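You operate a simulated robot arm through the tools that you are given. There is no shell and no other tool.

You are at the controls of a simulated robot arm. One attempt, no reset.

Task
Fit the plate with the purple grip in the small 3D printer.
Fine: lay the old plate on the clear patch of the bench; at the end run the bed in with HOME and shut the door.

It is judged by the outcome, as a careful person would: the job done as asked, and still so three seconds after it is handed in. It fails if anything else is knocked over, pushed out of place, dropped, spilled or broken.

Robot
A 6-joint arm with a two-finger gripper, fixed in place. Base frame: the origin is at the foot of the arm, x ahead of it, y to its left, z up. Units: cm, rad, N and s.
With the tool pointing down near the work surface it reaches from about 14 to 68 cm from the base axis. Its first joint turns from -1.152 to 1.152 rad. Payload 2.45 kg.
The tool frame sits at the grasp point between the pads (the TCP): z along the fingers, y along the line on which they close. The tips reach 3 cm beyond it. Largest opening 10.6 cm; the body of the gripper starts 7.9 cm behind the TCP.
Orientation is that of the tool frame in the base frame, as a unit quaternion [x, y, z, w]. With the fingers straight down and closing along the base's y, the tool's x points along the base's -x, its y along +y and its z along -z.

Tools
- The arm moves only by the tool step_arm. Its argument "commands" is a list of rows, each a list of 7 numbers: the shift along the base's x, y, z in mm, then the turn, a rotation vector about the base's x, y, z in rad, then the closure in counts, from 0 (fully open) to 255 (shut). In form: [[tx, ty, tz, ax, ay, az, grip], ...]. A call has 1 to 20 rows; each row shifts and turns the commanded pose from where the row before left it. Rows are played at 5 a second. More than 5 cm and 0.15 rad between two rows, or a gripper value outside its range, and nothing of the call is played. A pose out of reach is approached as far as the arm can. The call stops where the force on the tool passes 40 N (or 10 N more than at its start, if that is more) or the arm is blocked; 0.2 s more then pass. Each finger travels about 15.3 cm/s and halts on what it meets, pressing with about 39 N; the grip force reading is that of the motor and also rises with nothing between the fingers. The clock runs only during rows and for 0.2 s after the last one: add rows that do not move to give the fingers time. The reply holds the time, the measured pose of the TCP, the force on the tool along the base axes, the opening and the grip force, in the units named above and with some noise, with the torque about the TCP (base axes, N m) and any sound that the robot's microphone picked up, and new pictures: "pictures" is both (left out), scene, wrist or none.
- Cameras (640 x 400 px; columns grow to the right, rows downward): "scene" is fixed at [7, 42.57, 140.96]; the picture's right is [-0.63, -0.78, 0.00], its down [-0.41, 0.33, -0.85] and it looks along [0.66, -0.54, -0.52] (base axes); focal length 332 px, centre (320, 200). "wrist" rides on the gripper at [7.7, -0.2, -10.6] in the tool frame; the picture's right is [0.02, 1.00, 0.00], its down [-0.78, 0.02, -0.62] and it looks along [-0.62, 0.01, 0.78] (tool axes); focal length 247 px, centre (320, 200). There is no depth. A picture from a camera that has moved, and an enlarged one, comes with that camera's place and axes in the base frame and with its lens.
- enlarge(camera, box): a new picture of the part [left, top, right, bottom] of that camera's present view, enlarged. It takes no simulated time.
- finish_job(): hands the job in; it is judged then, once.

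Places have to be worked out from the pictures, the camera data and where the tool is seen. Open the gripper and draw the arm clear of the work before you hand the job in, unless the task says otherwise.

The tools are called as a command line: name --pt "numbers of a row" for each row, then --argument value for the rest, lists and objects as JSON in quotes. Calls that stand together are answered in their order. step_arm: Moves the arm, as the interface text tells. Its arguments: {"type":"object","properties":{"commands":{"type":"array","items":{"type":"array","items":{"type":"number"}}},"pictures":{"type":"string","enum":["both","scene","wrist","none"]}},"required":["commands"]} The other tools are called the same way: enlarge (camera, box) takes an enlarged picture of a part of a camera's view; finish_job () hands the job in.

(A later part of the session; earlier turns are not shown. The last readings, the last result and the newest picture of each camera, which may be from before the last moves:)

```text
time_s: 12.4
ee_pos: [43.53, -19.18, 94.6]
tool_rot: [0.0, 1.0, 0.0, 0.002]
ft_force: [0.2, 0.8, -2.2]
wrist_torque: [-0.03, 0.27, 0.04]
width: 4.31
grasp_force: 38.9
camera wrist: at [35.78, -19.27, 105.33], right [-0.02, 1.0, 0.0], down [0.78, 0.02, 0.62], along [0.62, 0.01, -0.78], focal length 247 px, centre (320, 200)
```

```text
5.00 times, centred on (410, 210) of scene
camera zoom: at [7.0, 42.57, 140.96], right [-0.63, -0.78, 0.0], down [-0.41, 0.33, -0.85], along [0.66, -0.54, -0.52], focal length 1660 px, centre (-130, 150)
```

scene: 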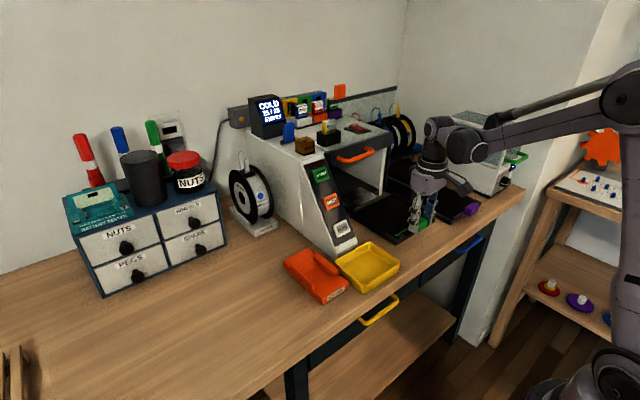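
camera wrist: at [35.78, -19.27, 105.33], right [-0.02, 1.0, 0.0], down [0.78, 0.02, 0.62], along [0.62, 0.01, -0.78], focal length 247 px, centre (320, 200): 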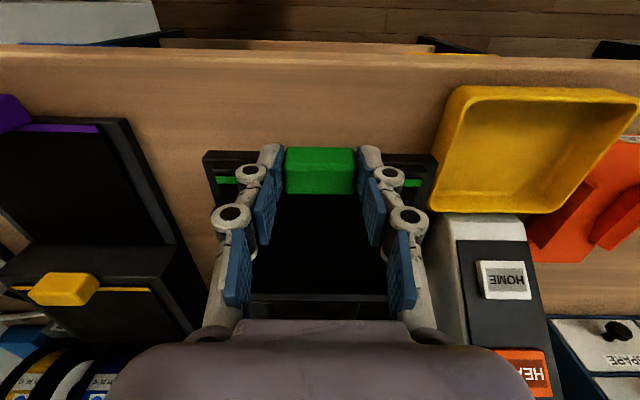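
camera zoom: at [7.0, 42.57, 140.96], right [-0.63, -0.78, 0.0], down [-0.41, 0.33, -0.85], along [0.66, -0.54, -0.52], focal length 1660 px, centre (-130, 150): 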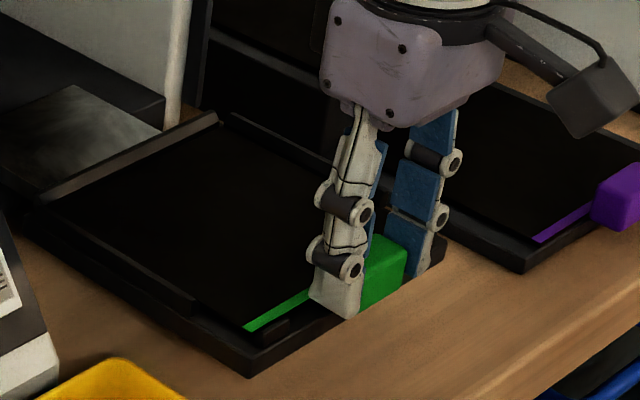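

The tab is held (4.3 cm, 39 N). I now pivot the plate's front upward about its rear edge, in small steps, to clear the lugs while the rear stays under the lip.

step_arm --pt "1.2 0 4.6 0 0.03 0 255" --pt "1.2 0 4.6 0 0.03 0 255" --pt "1.2 0 4.6 0 0.03 0 255" --pt "0 0 0 0 0 0 255"

enlarge --camera "wrist" --box '[180, 100, 460, 320]'

enlarge --camera "scene" --box '[350, 170, 450, 250]'

```text
time_s: 13.4
ee_pos: [43.82, -19.09, 96.16]
tool_rot: [0.0, 0.999, 0.0, -0.044]
ft_force: [-1.9, 0.2, -0.4]
wrist_torque: [0.0, 0.1, 0.01]
width: 4.3
grasp_force: 39.0
camera wrist: at [37.17, -19.34, 107.35], right [-0.02, 1.0, 0.0], down [0.83, 0.02, 0.55], along [0.55, 0.01, -0.83], focal length 247 px, centre (320, 200)
```

scene: 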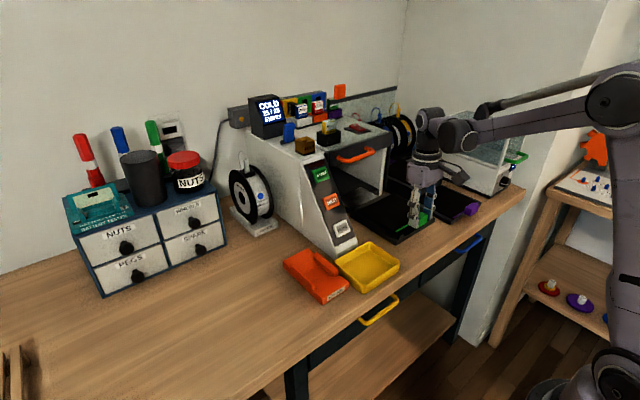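
wrist: 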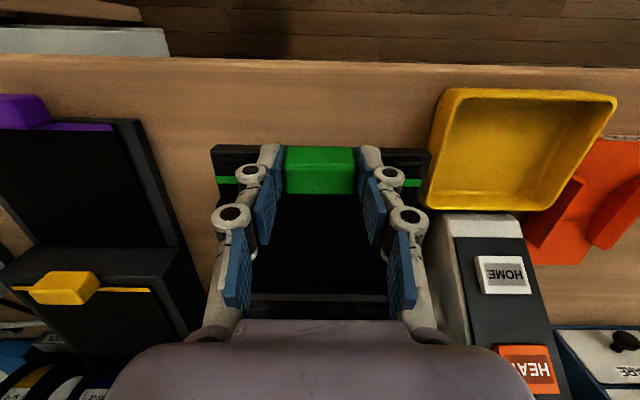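

```text
1.82 times, centred on (320, 210) of wrist
camera zoom: at [37.17, -19.34, 107.35], right [-0.02, 1.0, 0.0], down [0.83, 0.02, 0.55], along [0.55, 0.01, -0.83], focal length 449 px, centre (320, 182)
```

zoom: 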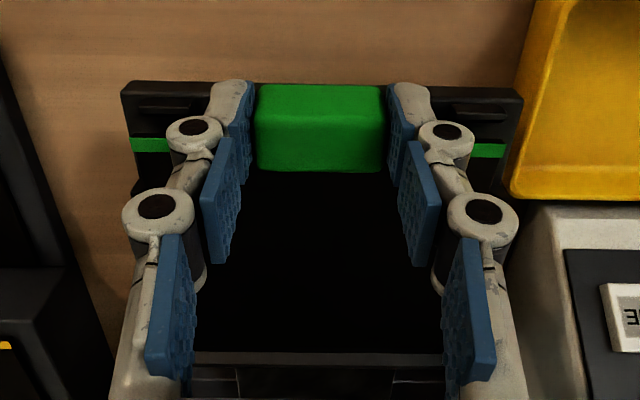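

```text
5.00 times, centred on (400, 210) of scene
camera zoom: at [7.0, 42.57, 140.96], right [-0.63, -0.78, 0.0], down [-0.41, 0.33, -0.85], along [0.66, -0.54, -0.52], focal length 1660 px, centre (-80, 150)
```

zoom: 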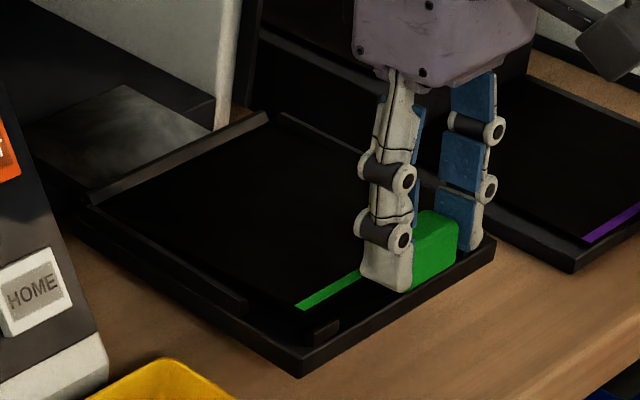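

The front edge is now above the lugs and forces are small. I pull the plate forward about 2.4 cm to free its rear edge from the lip.

step_arm --pt "-4 0 0.5 0 0 0 255" --pt "-5 0 0.5 0 0 0 255" --pt "-5 0 0.5 0 0 0 255" --pt "-5 0 0.5 0 0 0 255" --pt "-5 0 0.5 0 0 0 255" --pt "0 0 0 0 0 0 255"

enlarge --camera "wrist" --box '[180, 100, 460, 320]'

enlarge --camera "scene" --box '[350, 170, 450, 250]'

```text
time_s: 14.8
ee_pos: [41.42, -19.22, 96.25]
tool_rot: [0.0, 0.999, -0.001, -0.043]
ft_force: [-0.2, 0.6, 0.0]
wrist_torque: [-0.01, 0.05, 0.03]
width: 4.29
grasp_force: 39.4
camera wrist: at [34.76, -19.34, 107.59], right [-0.02, 1.0, 0.0], down [0.83, 0.02, 0.55], along [0.55, 0.01, -0.83], focal length 247 px, centre (320, 200)
```

scene: 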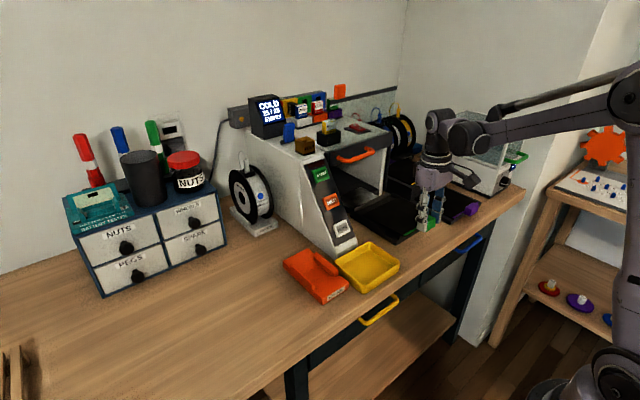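
wrist: 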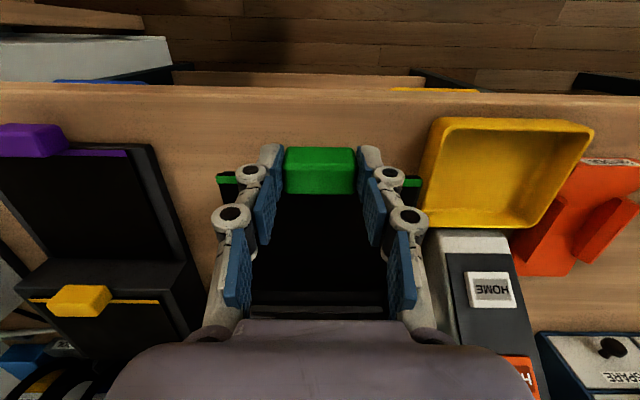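

```text
1.82 times, centred on (320, 210) of wrist
camera zoom: at [34.76, -19.34, 107.59], right [-0.02, 1.0, 0.0], down [0.83, 0.02, 0.55], along [0.55, 0.01, -0.83], focal length 449 px, centre (320, 182)
```

zoom: 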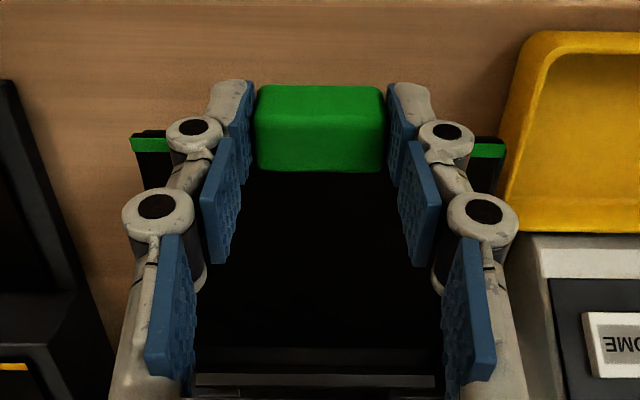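

```text
5.00 times, centred on (400, 210) of scene
camera zoom: at [7.0, 42.57, 140.96], right [-0.63, -0.78, 0.0], down [-0.41, 0.33, -0.85], along [0.66, -0.54, -0.52], focal length 1660 px, centre (-80, 150)
```

zoom: 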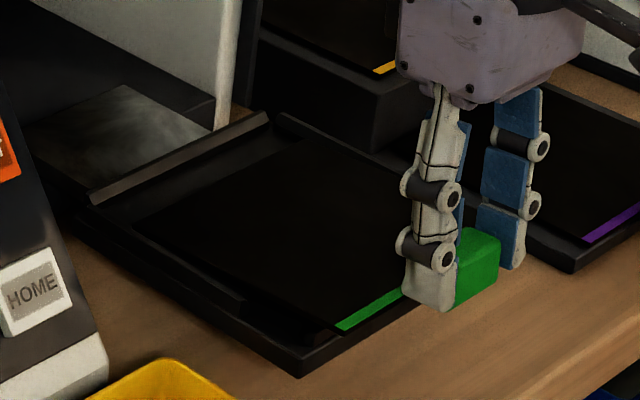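

The plate's rear is clear of the lip. I lift it straight up well above the printer column, levelling it on the way.

step_arm --pt "0 0 15 0 0 0 255" --pt "0 0 25 0 0 0 255" --pt "0 0 30 0 -0.03 0 255" --pt "0 0 30 0 -0.03 0 255" --pt "0 0 30 0 -0.03 0 255" --pt "0 0 35 0 0 0 255" --pt "0 0 0 0 0 0 255"

```text
time_s: 16.4
ee_pos: [41.48, -19.24, 112.86]
tool_rot: [0.0, 1.0, 0.0, 0.002]
ft_force: [0.0, 0.4, -0.9]
wrist_torque: [-0.02, 0.05, -0.02]
width: 4.29
grasp_force: 38.6
camera wrist: at [33.7, -19.43, 123.5], right [-0.02, 1.0, 0.0], down [0.78, 0.02, 0.62], along [0.62, 0.01, -0.78], focal length 247 px, centre (320, 200)
```

scene: 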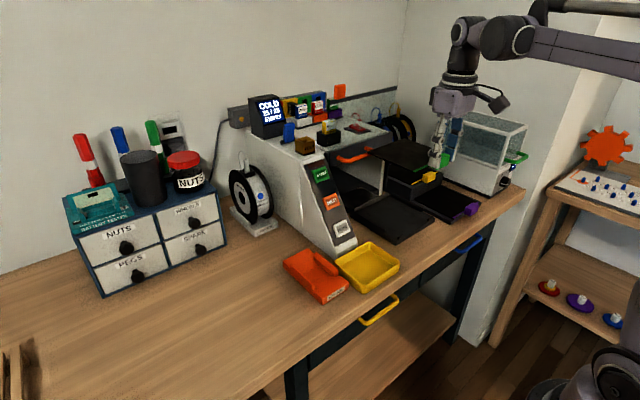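
wrist: 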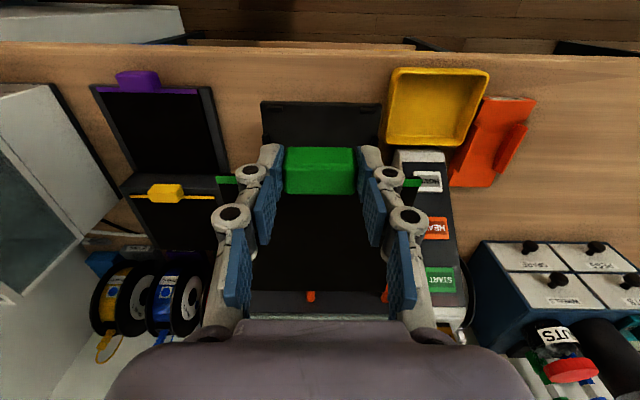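

The plate is light and held level. A quick look at the now-empty bed in the scene view for its fixture details.

enlarge --camera "scene" --box '[330, 170, 450, 250]'

enlarge --camera "scene" --box '[340, 130, 460, 200]'

enlarge --camera "wrist" --box '[240, 80, 400, 200]'

```text
5.00 times, centred on (390, 210) of scene
camera zoom: at [7.0, 42.57, 140.96], right [-0.63, -0.78, 0.0], down [-0.41, 0.33, -0.85], along [0.66, -0.54, -0.52], focal length 1660 px, centre (-30, 150)
```

zoom: 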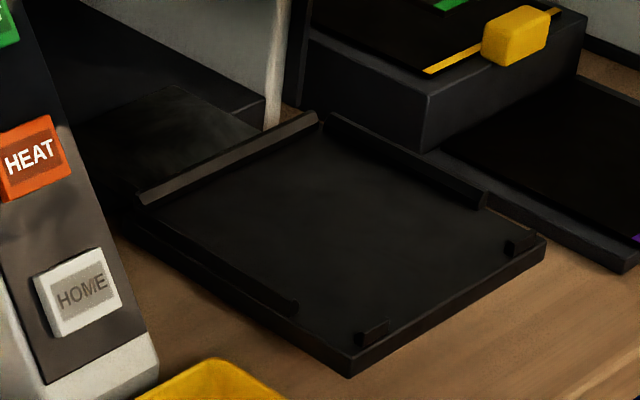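

```text
5.33 times, centred on (400, 165) of scene
camera zoom: at [7.0, 42.57, 140.96], right [-0.63, -0.78, 0.0], down [-0.41, 0.33, -0.85], along [0.66, -0.54, -0.52], focal length 1770 px, centre (-107, 387)
```

zoom: 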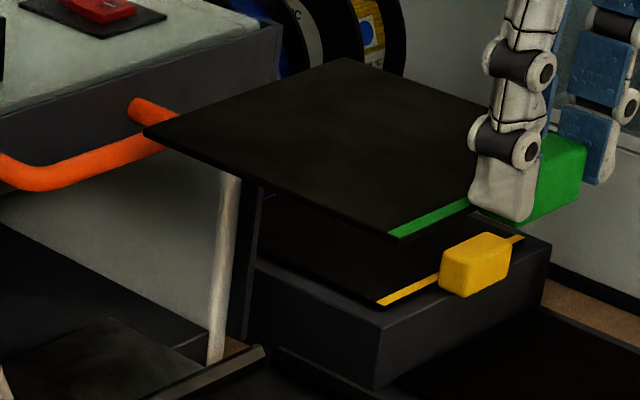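

```text
3.33 times, centred on (320, 140) of wrist
camera zoom: at [33.7, -19.43, 123.5], right [-0.02, 1.0, 0.0], down [0.78, 0.02, 0.62], along [0.62, 0.01, -0.78], focal length 823 px, centre (320, 400)
```

zoom: 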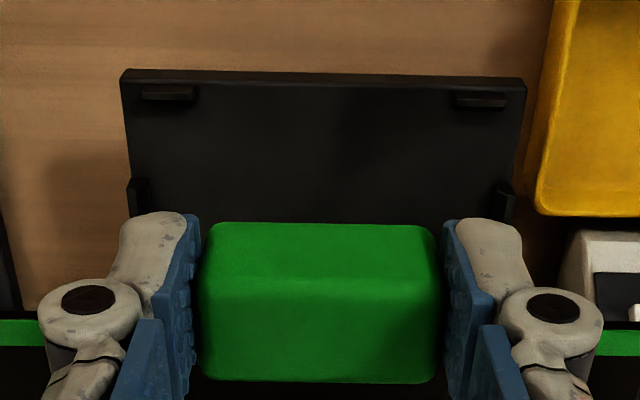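

The bed is a flat base with rear lip, side fences and two front lugs, as expected. I carry the green plate left at height to above the open bench area.

step_arm --pt "0 40 0 0 0 0 255" --pt "0 45 0 0 0 0 255" --pt "0 45 0 0 0 0 255" --pt "0 45 0 0 0 0 255" --pt "0 45 0 0 0 0 255" --pt "0 45 0 0 0 0 255" --pt "0 45 0 0 0 0 255" --pt "0 45 0 0 0 0 255" --pt "5 45 0 0 0 0 255" --pt "5 45 0 0 0 0 255" --pt "10 38 0 0 0 0 255" --pt "0 0 0 0 0 0 255"

```text
time_s: 19.0
ee_pos: [43.42, 29.13, 112.75]
tool_rot: [-0.001, 1.0, 0.0, 0.001]
ft_force: [0.8, 0.3, -0.9]
wrist_torque: [0.02, 0.07, 0.01]
width: 4.3
grasp_force: 38.7
camera wrist: at [35.73, 29.0, 123.51], right [-0.02, 1.0, 0.0], down [0.78, 0.02, 0.62], along [0.62, 0.01, -0.78], focal length 247 px, centre (320, 200)
```

scene: 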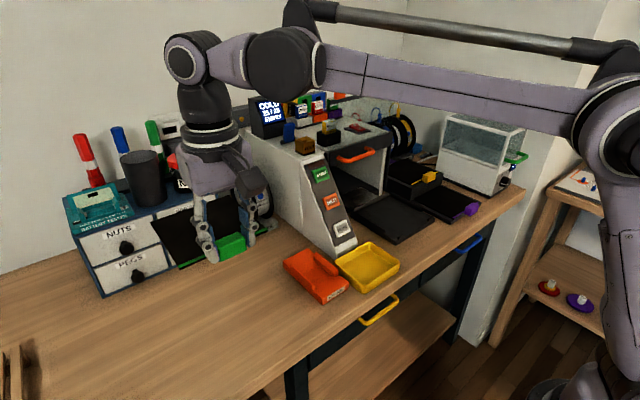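
wrist: 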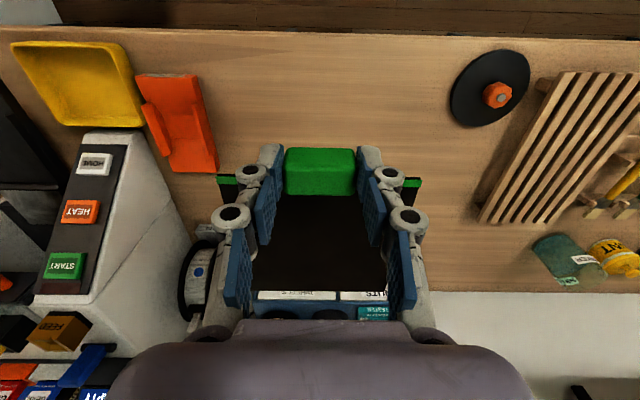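

The clear area of bench (y 13–46) lies directly below, between the orange holder and the black disc. I lower the plate most of the way.

step_arm --pt "0 0 -45 0 0 0 255" --pt "0 0 -45 0 0 0 255" --pt "0 0 -45 0 0 0 255" --pt "0 0 -40 0 0 0 255" --pt "0 0 -20 0 0 0 255" --pt "0 0 0 0 0 0 255"

enlarge --camera "scene" --box '[120, 190, 300, 320]'

```text
time_s: 20.4
ee_pos: [43.43, 29.19, 93.19]
tool_rot: [0.001, 1.0, 0.0, 0.0]
ft_force: [0.2, 0.2, -0.7]
wrist_torque: [0.03, 0.04, 0.05]
width: 4.32
grasp_force: 39.4
camera wrist: at [35.76, 28.93, 103.96], right [-0.02, 1.0, 0.0], down [0.78, 0.02, 0.62], along [0.62, 0.01, -0.78], focal length 247 px, centre (320, 200)
```

scene: 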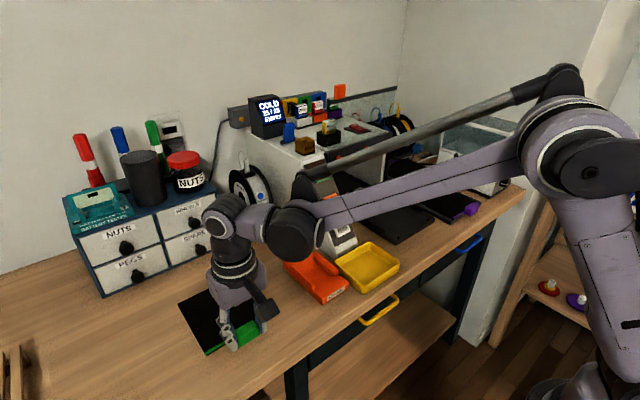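
wrist: 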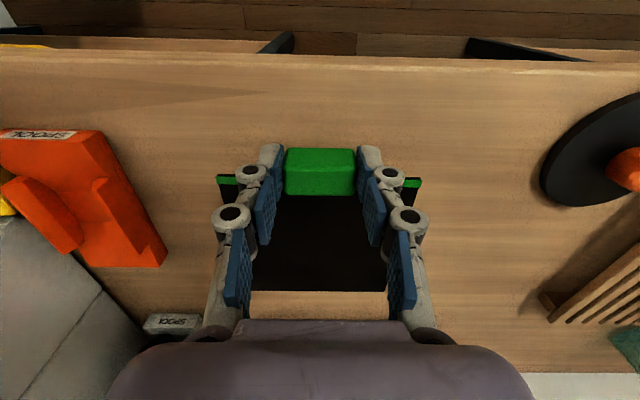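

```text
3.08 times, centred on (210, 255) of scene
camera zoom: at [7.0, 42.57, 140.96], right [-0.63, -0.78, 0.0], down [-0.41, 0.33, -0.85], along [0.66, -0.54, -0.52], focal length 1021 px, centre (658, 31)
```

zoom: 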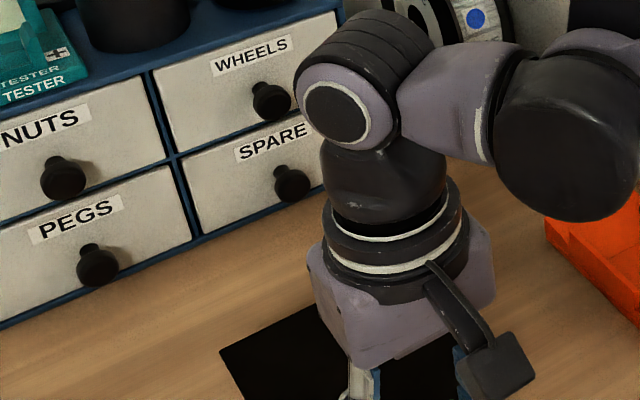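

Nothing underneath; I continue down in smaller steps, watching the force.

step_arm --pt "0 0 -10 0 0 0 255" --pt "0 0 -10 0 0 0 255" --pt "0 0 -6 0 0 0 255" --pt "0 0 -4 0 0 0 255" --pt "0 0 0 0 0 0 255" --pictures "scene"

enlarge --camera "scene" --box '[150, 260, 300, 370]'

```text
time_s: 21.6
ee_pos: [43.56, 29.1, 90.19]
tool_rot: [0.0, 1.0, 0.001, 0.001]
ft_force: [0.3, 0.2, -1.8]
wrist_torque: [0.0, 0.08, 0.04]
width: 4.27
grasp_force: 38.7
```

scene: 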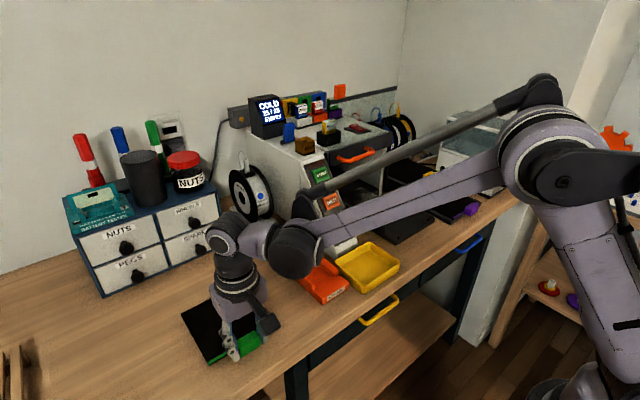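

```text
3.64 times, centred on (225, 315) of scene
camera zoom: at [7.0, 42.57, 140.96], right [-0.63, -0.78, 0.0], down [-0.41, 0.33, -0.85], along [0.66, -0.54, -0.52], focal length 1207 px, centre (666, -218)
```

zoom: 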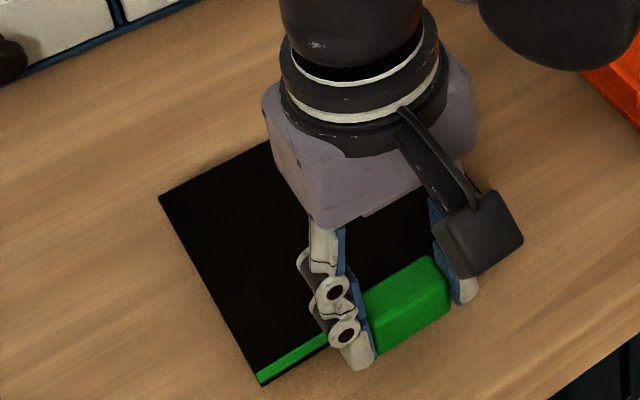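

step_arm --pt "0 0 -3 0 0 0 255" --pt "0 0 -3 0 0 0 255" --pt "0 0 0 0 0 0 255" --pictures "scene"

enlarge --camera "scene" --box '[150, 260, 300, 370]'

```text
time_s: 22.4
ee_pos: [43.54, 29.15, 89.62]
tool_rot: [0.0, 1.0, 0.0, 0.0]
ft_force: [-0.1, -0.2, -0.7]
wrist_torque: [-0.01, 0.06, -0.02]
width: 4.3
grasp_force: 39.0
```

scene: 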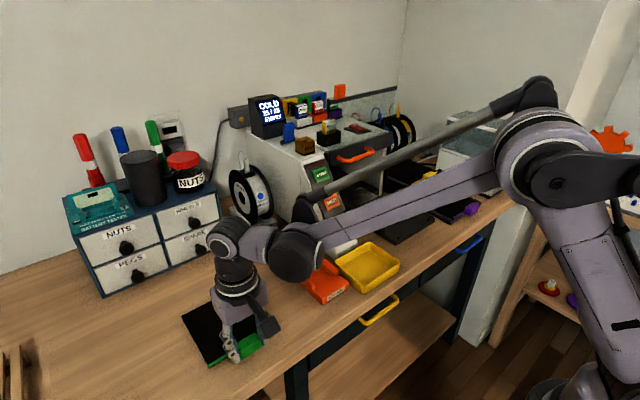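

```text
3.64 times, centred on (225, 315) of scene
camera zoom: at [7.0, 42.57, 140.96], right [-0.63, -0.78, 0.0], down [-0.41, 0.33, -0.85], along [0.66, -0.54, -0.52], focal length 1207 px, centre (666, -218)
```

zoom: 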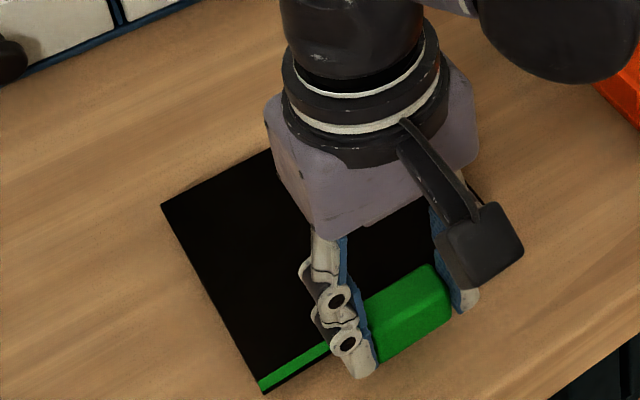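

No contact yet. I keep lowering in 2 mm steps.

step_arm --pt "0 0 -2 0 0 0 255" --pt "0 0 -2 0 0 0 255" --pt "0 0 -2 0 0 0 255" --pt "0 0 0 0 0 0 255" --pictures "none"

```text
time_s: 23.4
ee_pos: [43.59, 29.14, 89.01]
tool_rot: [0.0, 1.0, 0.0, 0.001]
ft_force: [-0.5, 0.2, -1.2]
wrist_torque: [0.02, 0.03, -0.01]
width: 4.29
grasp_force: 39.4
```

step_arm --pt "0 0 -2 0 0 0 255" --pt "0 0 -2 0 0 0 255" --pt "0 0 0 0 0 0 255" --pictures "scene"

enlarge --camera "scene" --box '[150, 260, 300, 370]'

```text
time_s: 24.2
ee_pos: [43.48, 29.07, 88.84]
tool_rot: [0.0, 1.0, 0.0, 0.001]
ft_force: [-1.5, -1.3, 26.1]
wrist_torque: [-0.07, -0.59, -0.08]
width: 4.29
grasp_force: 38.5
```

scene: 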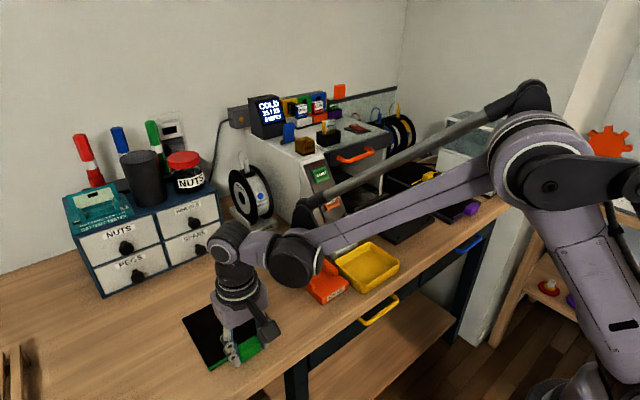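

```text
3.64 times, centred on (225, 315) of scene
camera zoom: at [6.96, 42.54, 140.97], right [-0.63, -0.78, 0.0], down [-0.41, 0.33, -0.85], along [0.66, -0.54, -0.52], focal length 1207 px, centre (666, -218)
```

zoom: 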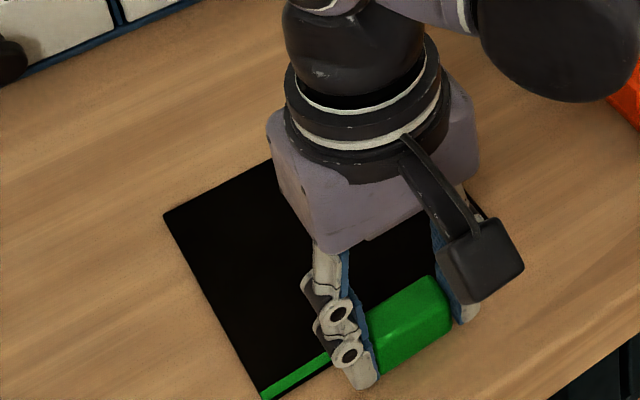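

Contact: the plate is pressing on the bench (26 N). I ease off 1.3 mm, open the fingers to about 6 cm, and lift away.

step_arm --pt "0 0 -0.2 0 0 0 255" --pt "0 0 1.5 0 0 0 255" --pt "0 0 0 0 0 0 200" --pt "0 0 0 0 0 0 111" --pt "0 0 0 0 0 0 111" --pt "0 0 0 0 0 0 111"

enlarge --camera "scene" --box '[150, 260, 300, 370]'

enlarge --camera "wrist" --box '[180, 100, 460, 320]'

```text
time_s: 25.6
ee_pos: [43.57, 29.12, 88.77]
tool_rot: [0.0, 1.0, 0.0, 0.001]
ft_force: [0.3, -0.3, 0.4]
wrist_torque: [-0.03, -0.01, 0.01]
width: 5.97
grasp_force: 0.1
camera wrist: at [35.89, 28.94, 99.5], right [-0.02, 1.0, 0.0], down [0.78, 0.02, 0.62], along [0.62, 0.01, -0.78], focal length 247 px, centre (320, 200)
```

scene: 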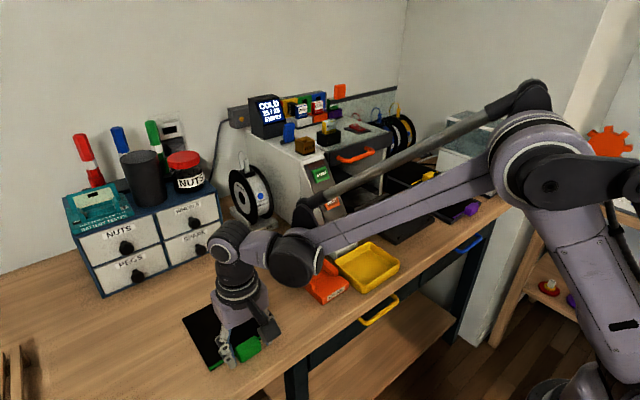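
wrist: 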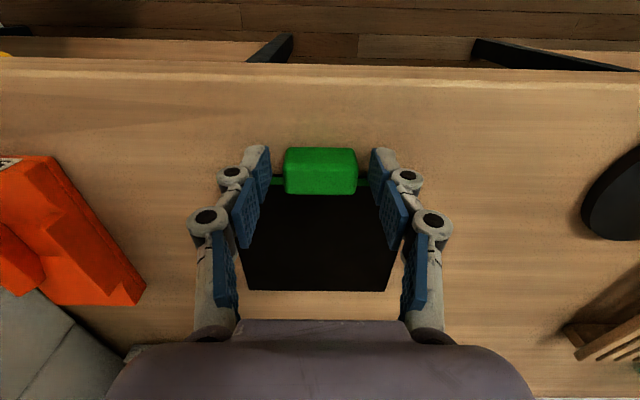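

```text
3.64 times, centred on (225, 315) of scene
camera zoom: at [7.0, 42.57, 140.96], right [-0.63, -0.78, 0.0], down [-0.41, 0.33, -0.85], along [0.66, -0.54, -0.52], focal length 1207 px, centre (666, -218)
```

zoom: 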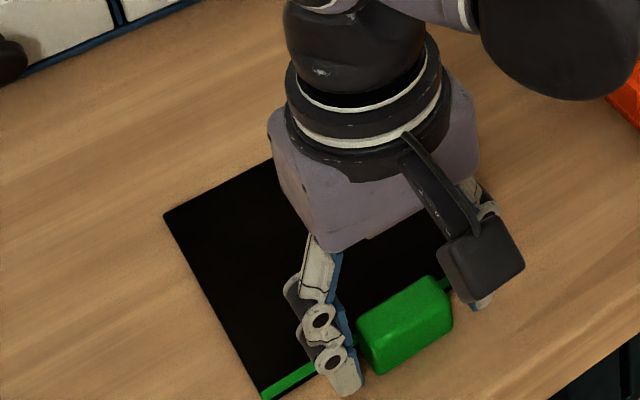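

```text
1.82 times, centred on (320, 210) of wrist
camera zoom: at [35.89, 28.94, 99.5], right [-0.02, 1.0, 0.0], down [0.78, 0.02, 0.62], along [0.62, 0.01, -0.78], focal length 449 px, centre (320, 182)
```

zoom: 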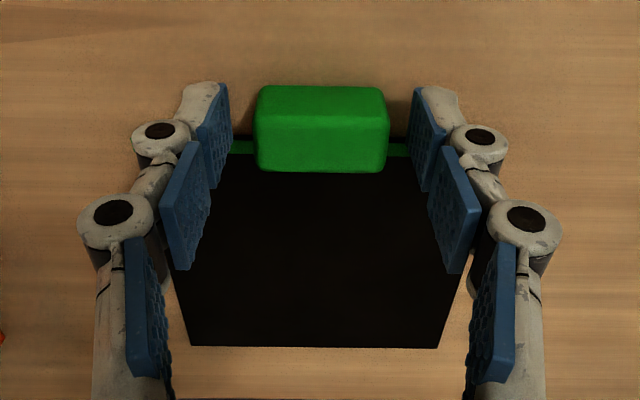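

The old plate lies flat on the clear bench. I lift off, and move to a low view in front of the empty bed to inspect the lip and fences before bringing the new plate.

step_arm --pt "0 0 20 0 0 0 111" --pt "0 0 45 0 0 0 111" --pt "0 0 45 0 0 0 111" --pt "0 0 45 0 0 0 111" --pt "0 0 45 0 0 0 111" --pt "-20 -45 0 0 0 0 111" --pt "-20 -45 0 0 0 0 111" --pt "-20 -45 0 0 0 0 111" --pt "-20 -45 0 0 0 0 111" --pt "-20 -45 0 0 0 0 111" --pt "-10 -45 0 0 -0.1 0 80" --pt "0 -45 0 0 -0.1 0 40" --pt "0 -45 0 0 -0.1 0 0" --pt "0 -45 0 0 -0.1 0 0" --pt "0 -45 0 0 -0.1 0 0" --pt "0 -30 -35 0 -0.1 0 0" --pt "0 0 -45 0 -0.1 0 0" --pt "0 0 -45 0 -0.1 0 0" --pt "0 0 0 0 0 0 0"

enlarge --camera "wrist" --box '[220, 100, 420, 220]'

enlarge --camera "scene" --box '[330, 170, 450, 250]'

```text
time_s: 29.6
ee_pos: [32.29, -18.62, 96.36]
tool_rot: [0.0, 0.92, 0.0, 0.391]
ft_force: [0.5, 0.0, 1.0]
wrist_torque: [0.0, 0.01, 0.02]
width: 10.59
grasp_force: 0.1
camera wrist: at [19.34, -18.84, 98.36], right [-0.02, 1.0, -0.02], down [0.1, 0.02, 1.0], along [1.0, 0.01, -0.1], focal length 247 px, centre (320, 200)
```

scene: 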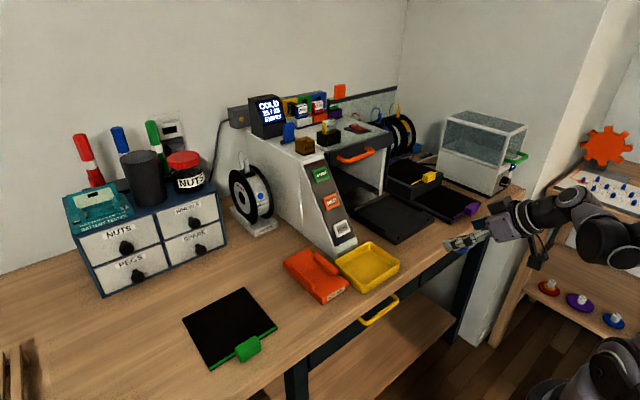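
wrist: 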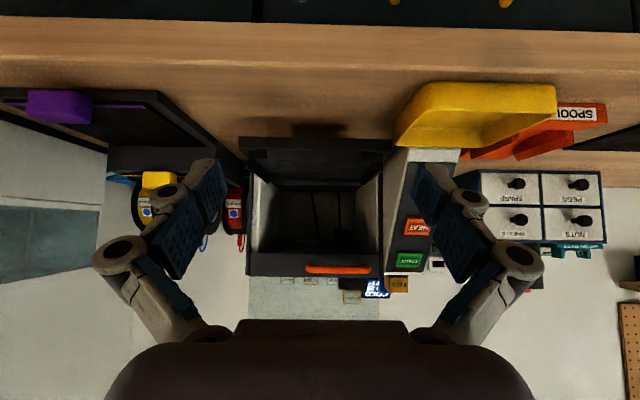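

```text
3.20 times, centred on (320, 160) of wrist
camera zoom: at [19.34, -18.84, 98.36], right [-0.02, 1.0, -0.02], down [0.1, 0.02, 1.0], along [1.0, 0.01, -0.1], focal length 790 px, centre (320, 328)
```

zoom: 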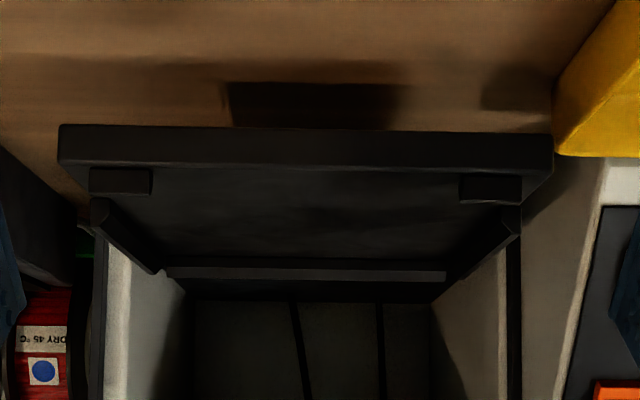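

```text
5.00 times, centred on (390, 210) of scene
camera zoom: at [7.0, 42.57, 140.96], right [-0.63, -0.78, 0.0], down [-0.41, 0.33, -0.85], along [0.66, -0.54, -0.52], focal length 1660 px, centre (-30, 150)
```

zoom: 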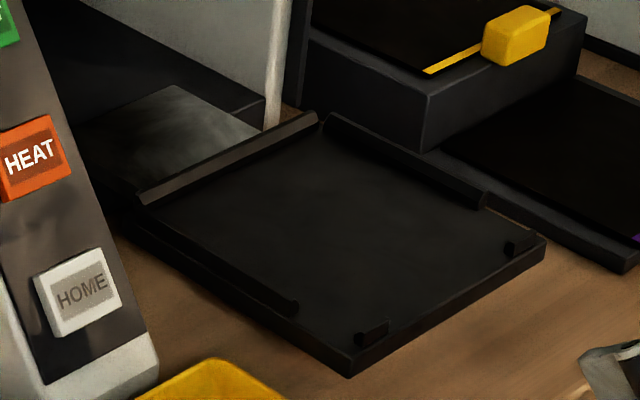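

enlarge --camera "wrist" --box '[240, 155, 320, 205]'

enlarge --camera "wrist" --box '[320, 155, 400, 205]'

enlarge --camera "scene" --box '[350, 185, 400, 220]'

```text
8.00 times, centred on (280, 180) of wrist
camera zoom: at [19.34, -18.84, 98.36], right [-0.02, 1.0, -0.02], down [0.1, 0.02, 1.0], along [1.0, 0.01, -0.1], focal length 1976 px, centre (640, 360)
```

zoom: 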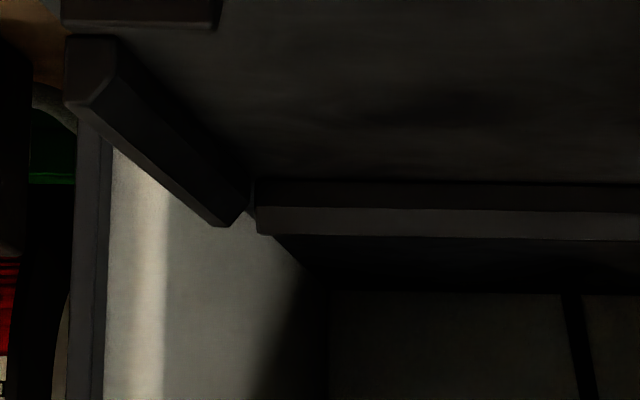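

```text
8.00 times, centred on (360, 180) of wrist
camera zoom: at [19.34, -18.84, 98.36], right [-0.02, 1.0, -0.02], down [0.1, 0.02, 1.0], along [1.0, 0.01, -0.1], focal length 1976 px, centre (0, 360)
```

zoom: 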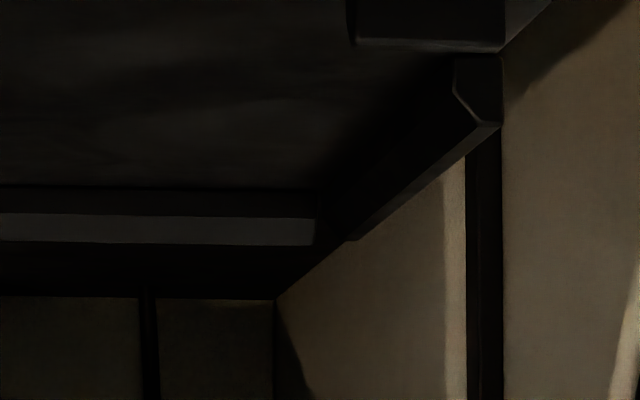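

```text
11.43 times, centred on (375, 202) of scene
camera zoom: at [7.0, 42.57, 140.96], right [-0.63, -0.78, 0.0], down [-0.41, 0.33, -0.85], along [0.66, -0.54, -0.52], focal length 3793 px, centre (-309, 171)
```

zoom: 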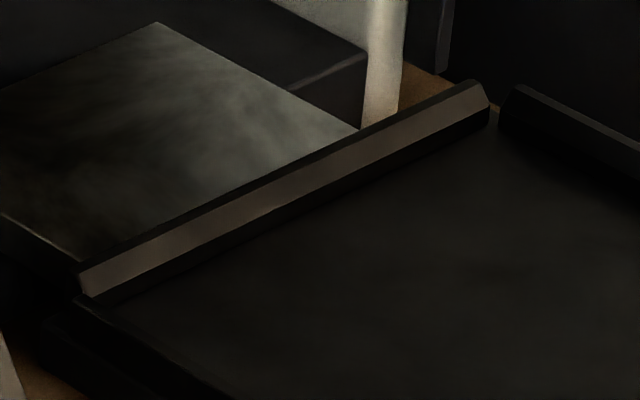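

Now it's clear: the rear bar and side fences are plain stops with chamfered tops, so the new plate can simply be lowered straight down behind the lugs. I move above the purple tab with the fingers at the same part-closed opening.

step_arm --pt "0 -30.8 12 0 0.1 0 60" --pt "10 -30.8 12 0 0.1 0 111" --pt "12 -30.8 12 0 0.1 0 111" --pt "14 -30.8 12 0 0.1 0 111" --pt "14 -30.8 12 0 0.1 0 111" --pt "14 -30.8 12 0 0.1 0 111" --pt "14 -30.8 12 0 0.1 0 111" --pt "16 -30.7 12.6 0 0.1 0 111" --pt "0 0 0 0 0 0 111" --pt "0 0 0 0 0 0 111"

enlarge --camera "wrist" --box '[235, 70, 405, 230]'

enlarge --camera "scene" --box '[400, 130, 520, 240]'

```text
time_s: 31.8
ee_pos: [41.87, -43.56, 105.9]
tool_rot: [0.0, 1.0, 0.0, 0.0]
ft_force: [-0.1, -0.5, 0.0]
wrist_torque: [-0.01, 0.02, 0.03]
width: 6.0
grasp_force: 0.1
camera wrist: at [34.07, -43.75, 116.58], right [-0.02, 1.0, 0.0], down [0.78, 0.02, 0.62], along [0.62, 0.01, -0.78], focal length 247 px, centre (320, 200)
```

scene: 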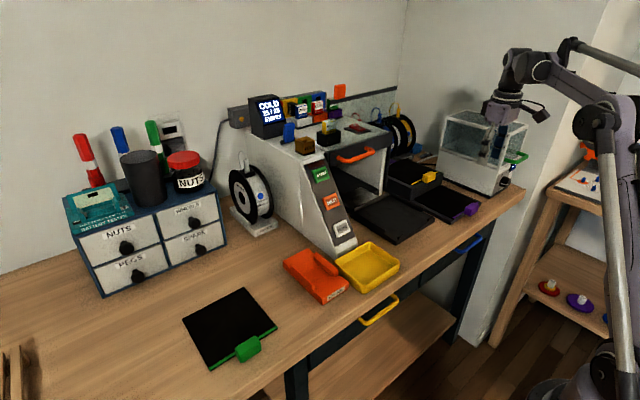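
wrist: 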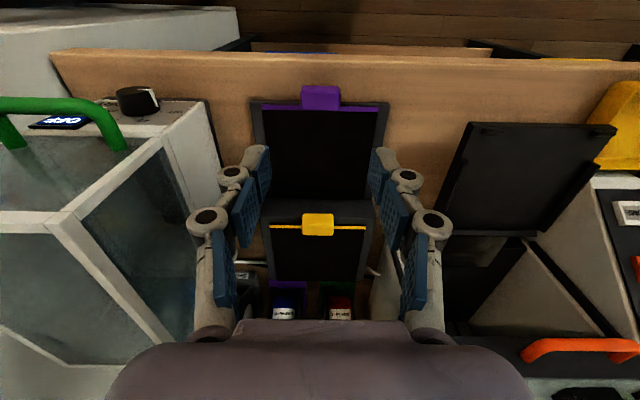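

```text
2.50 times, centred on (320, 150) of wrist
camera zoom: at [34.07, -43.75, 116.58], right [-0.02, 1.0, 0.0], down [0.78, 0.02, 0.62], along [0.62, 0.01, -0.78], focal length 617 px, centre (320, 325)
```

zoom: 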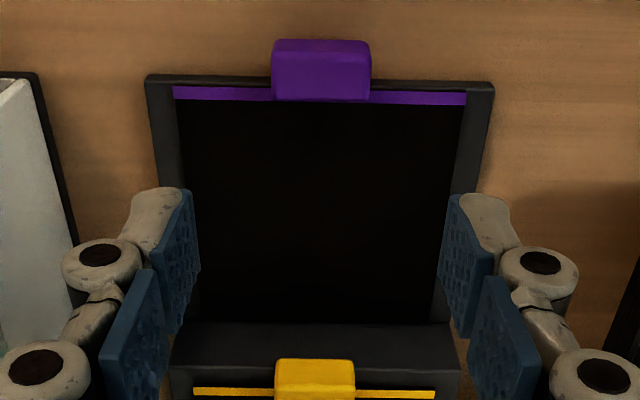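

```text
3.64 times, centred on (460, 185) of scene
camera zoom: at [7.0, 42.57, 140.96], right [-0.63, -0.78, 0.0], down [-0.41, 0.33, -0.85], along [0.66, -0.54, -0.52], focal length 1207 px, centre (-189, 254)
```

zoom: 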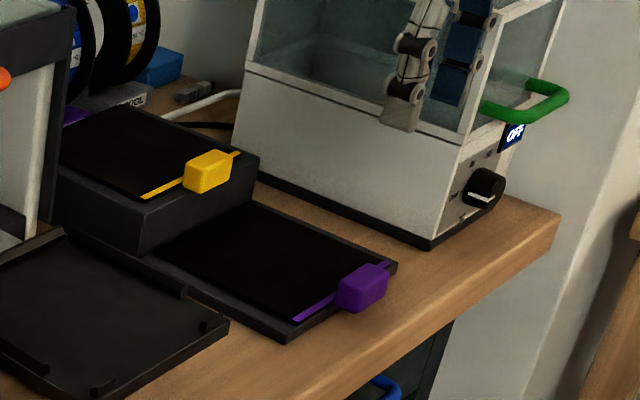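

The purple tab measures x 41.3–43.4, y ≈ −43.7, z 86.6–88.8, i.e. offset (−1.4, —, −4.65) from the green one. I descend to just above it and compare with the green alignment picture.

step_arm --pt "2.1 -1 -40 0 0 0 111" --pt "0 0 -45 0 0 0 111" --pt "0 0 -35 0 0 0 111" --pt "0 0 0 0 0 0 111"

enlarge --camera "wrist" --box '[220, 80, 420, 230]'

enlarge --camera "scene" --box '[400, 140, 520, 240]'

```text
time_s: 32.8
ee_pos: [42.04, -43.52, 93.9]
tool_rot: [-0.001, 1.0, 0.0, 0.001]
ft_force: [0.3, 0.0, -0.4]
wrist_torque: [0.01, 0.06, 0.02]
width: 5.98
grasp_force: 0.1
camera wrist: at [34.32, -43.72, 104.67], right [-0.02, 1.0, 0.0], down [0.78, 0.02, 0.62], along [0.62, 0.01, -0.78], focal length 247 px, centre (320, 200)
```

scene: 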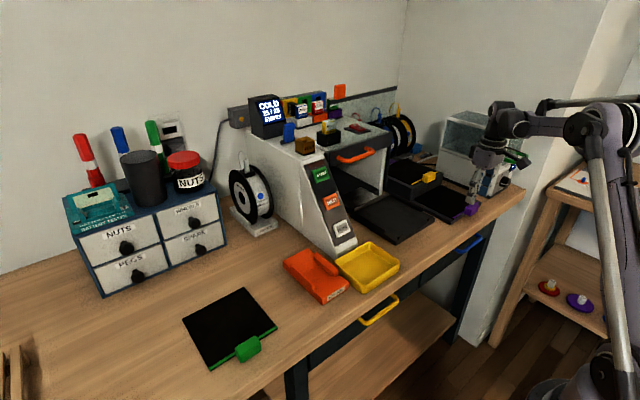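
wrist: 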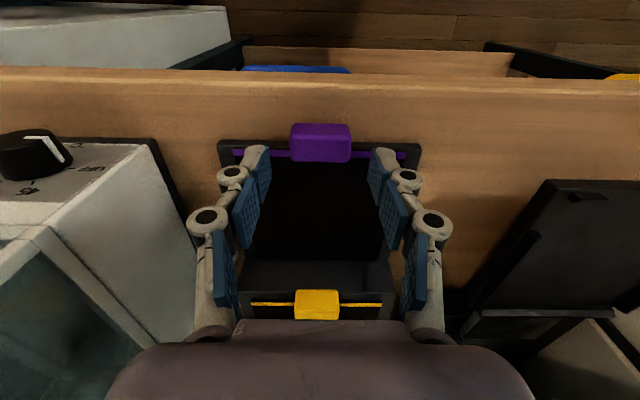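

```text
2.67 times, centred on (320, 155) of wrist
camera zoom: at [34.32, -43.72, 104.67], right [-0.02, 1.0, 0.0], down [0.78, 0.02, 0.62], along [0.62, 0.01, -0.78], focal length 659 px, centre (320, 320)
```

zoom: 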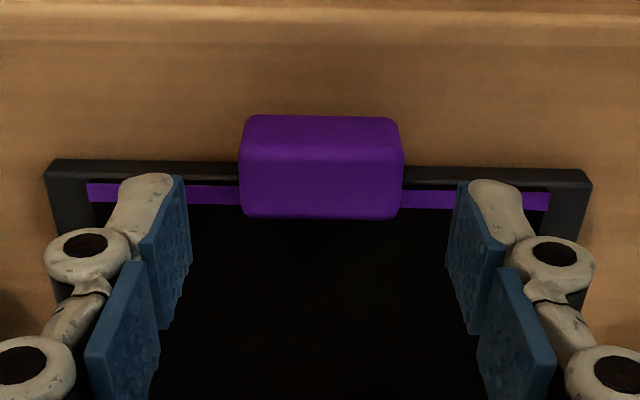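

```text
4.00 times, centred on (460, 190) of scene
camera zoom: at [7.0, 42.57, 140.96], right [-0.63, -0.78, 0.0], down [-0.41, 0.33, -0.85], along [0.66, -0.54, -0.52], focal length 1328 px, centre (-240, 240)
```

zoom: 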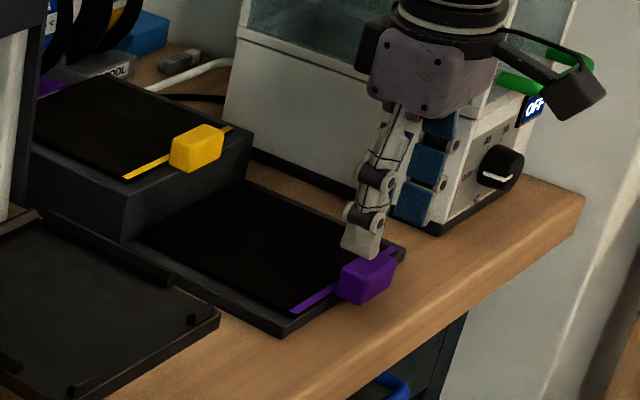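

The picture nearly matches the green alignment at the same stage (tab centred, about 2 mm lower). I shift +0.7 mm in x and descend around the tab in stages.

step_arm --pt "0.7 0 -15 0 0 0 111" --pt "0 0 -12 0 0 0 111" --pt "0 0 -9 0 0 0 111" --pt "0 0 0 0 0 0 111"

enlarge --camera "wrist" --box '[220, 80, 420, 230]'

enlarge --camera "scene" --box '[420, 160, 510, 240]'

```text
time_s: 33.8
ee_pos: [42.16, -43.61, 90.26]
tool_rot: [0.001, 1.0, 0.0, 0.001]
ft_force: [0.2, -0.2, -0.1]
wrist_torque: [0.01, -0.03, 0.02]
width: 5.98
grasp_force: 0.1
camera wrist: at [34.54, -43.76, 101.09], right [-0.02, 1.0, 0.0], down [0.78, 0.02, 0.62], along [0.62, 0.01, -0.78], focal length 247 px, centre (320, 200)
```

scene: 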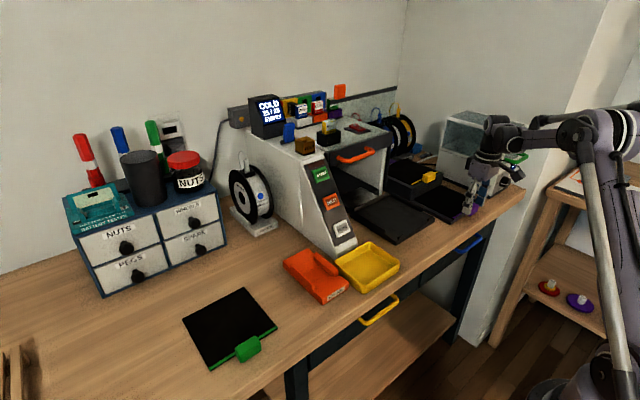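
wrist: 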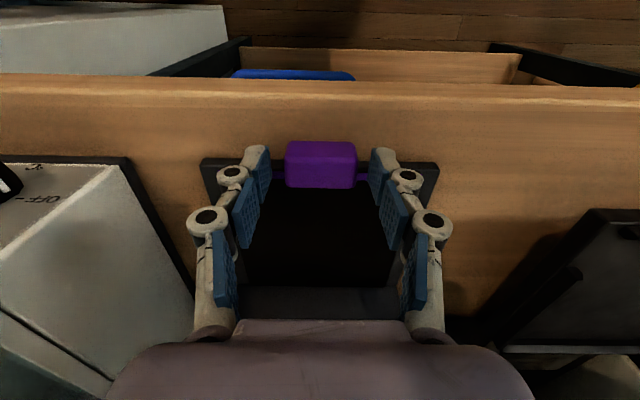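

```text
2.67 times, centred on (320, 155) of wrist
camera zoom: at [34.54, -43.76, 101.09], right [-0.02, 1.0, 0.0], down [0.78, 0.02, 0.62], along [0.62, 0.01, -0.78], focal length 659 px, centre (320, 320)
```

zoom: 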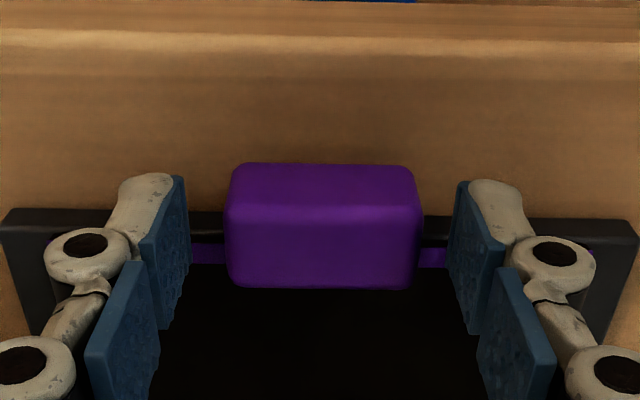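

```text
5.00 times, centred on (465, 200) of scene
camera zoom: at [7.0, 42.57, 140.96], right [-0.63, -0.78, 0.0], down [-0.41, 0.33, -0.85], along [0.66, -0.54, -0.52], focal length 1660 px, centre (-405, 200)
```

zoom: 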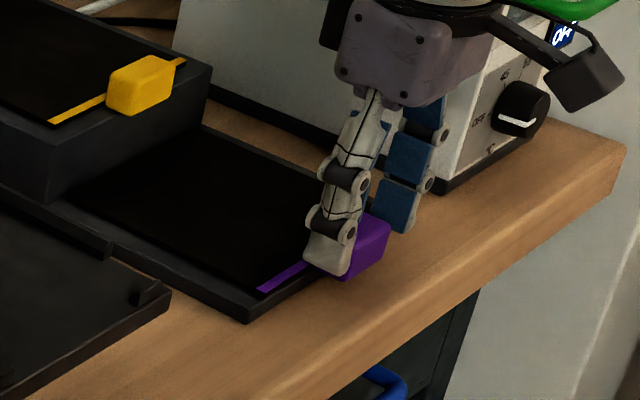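

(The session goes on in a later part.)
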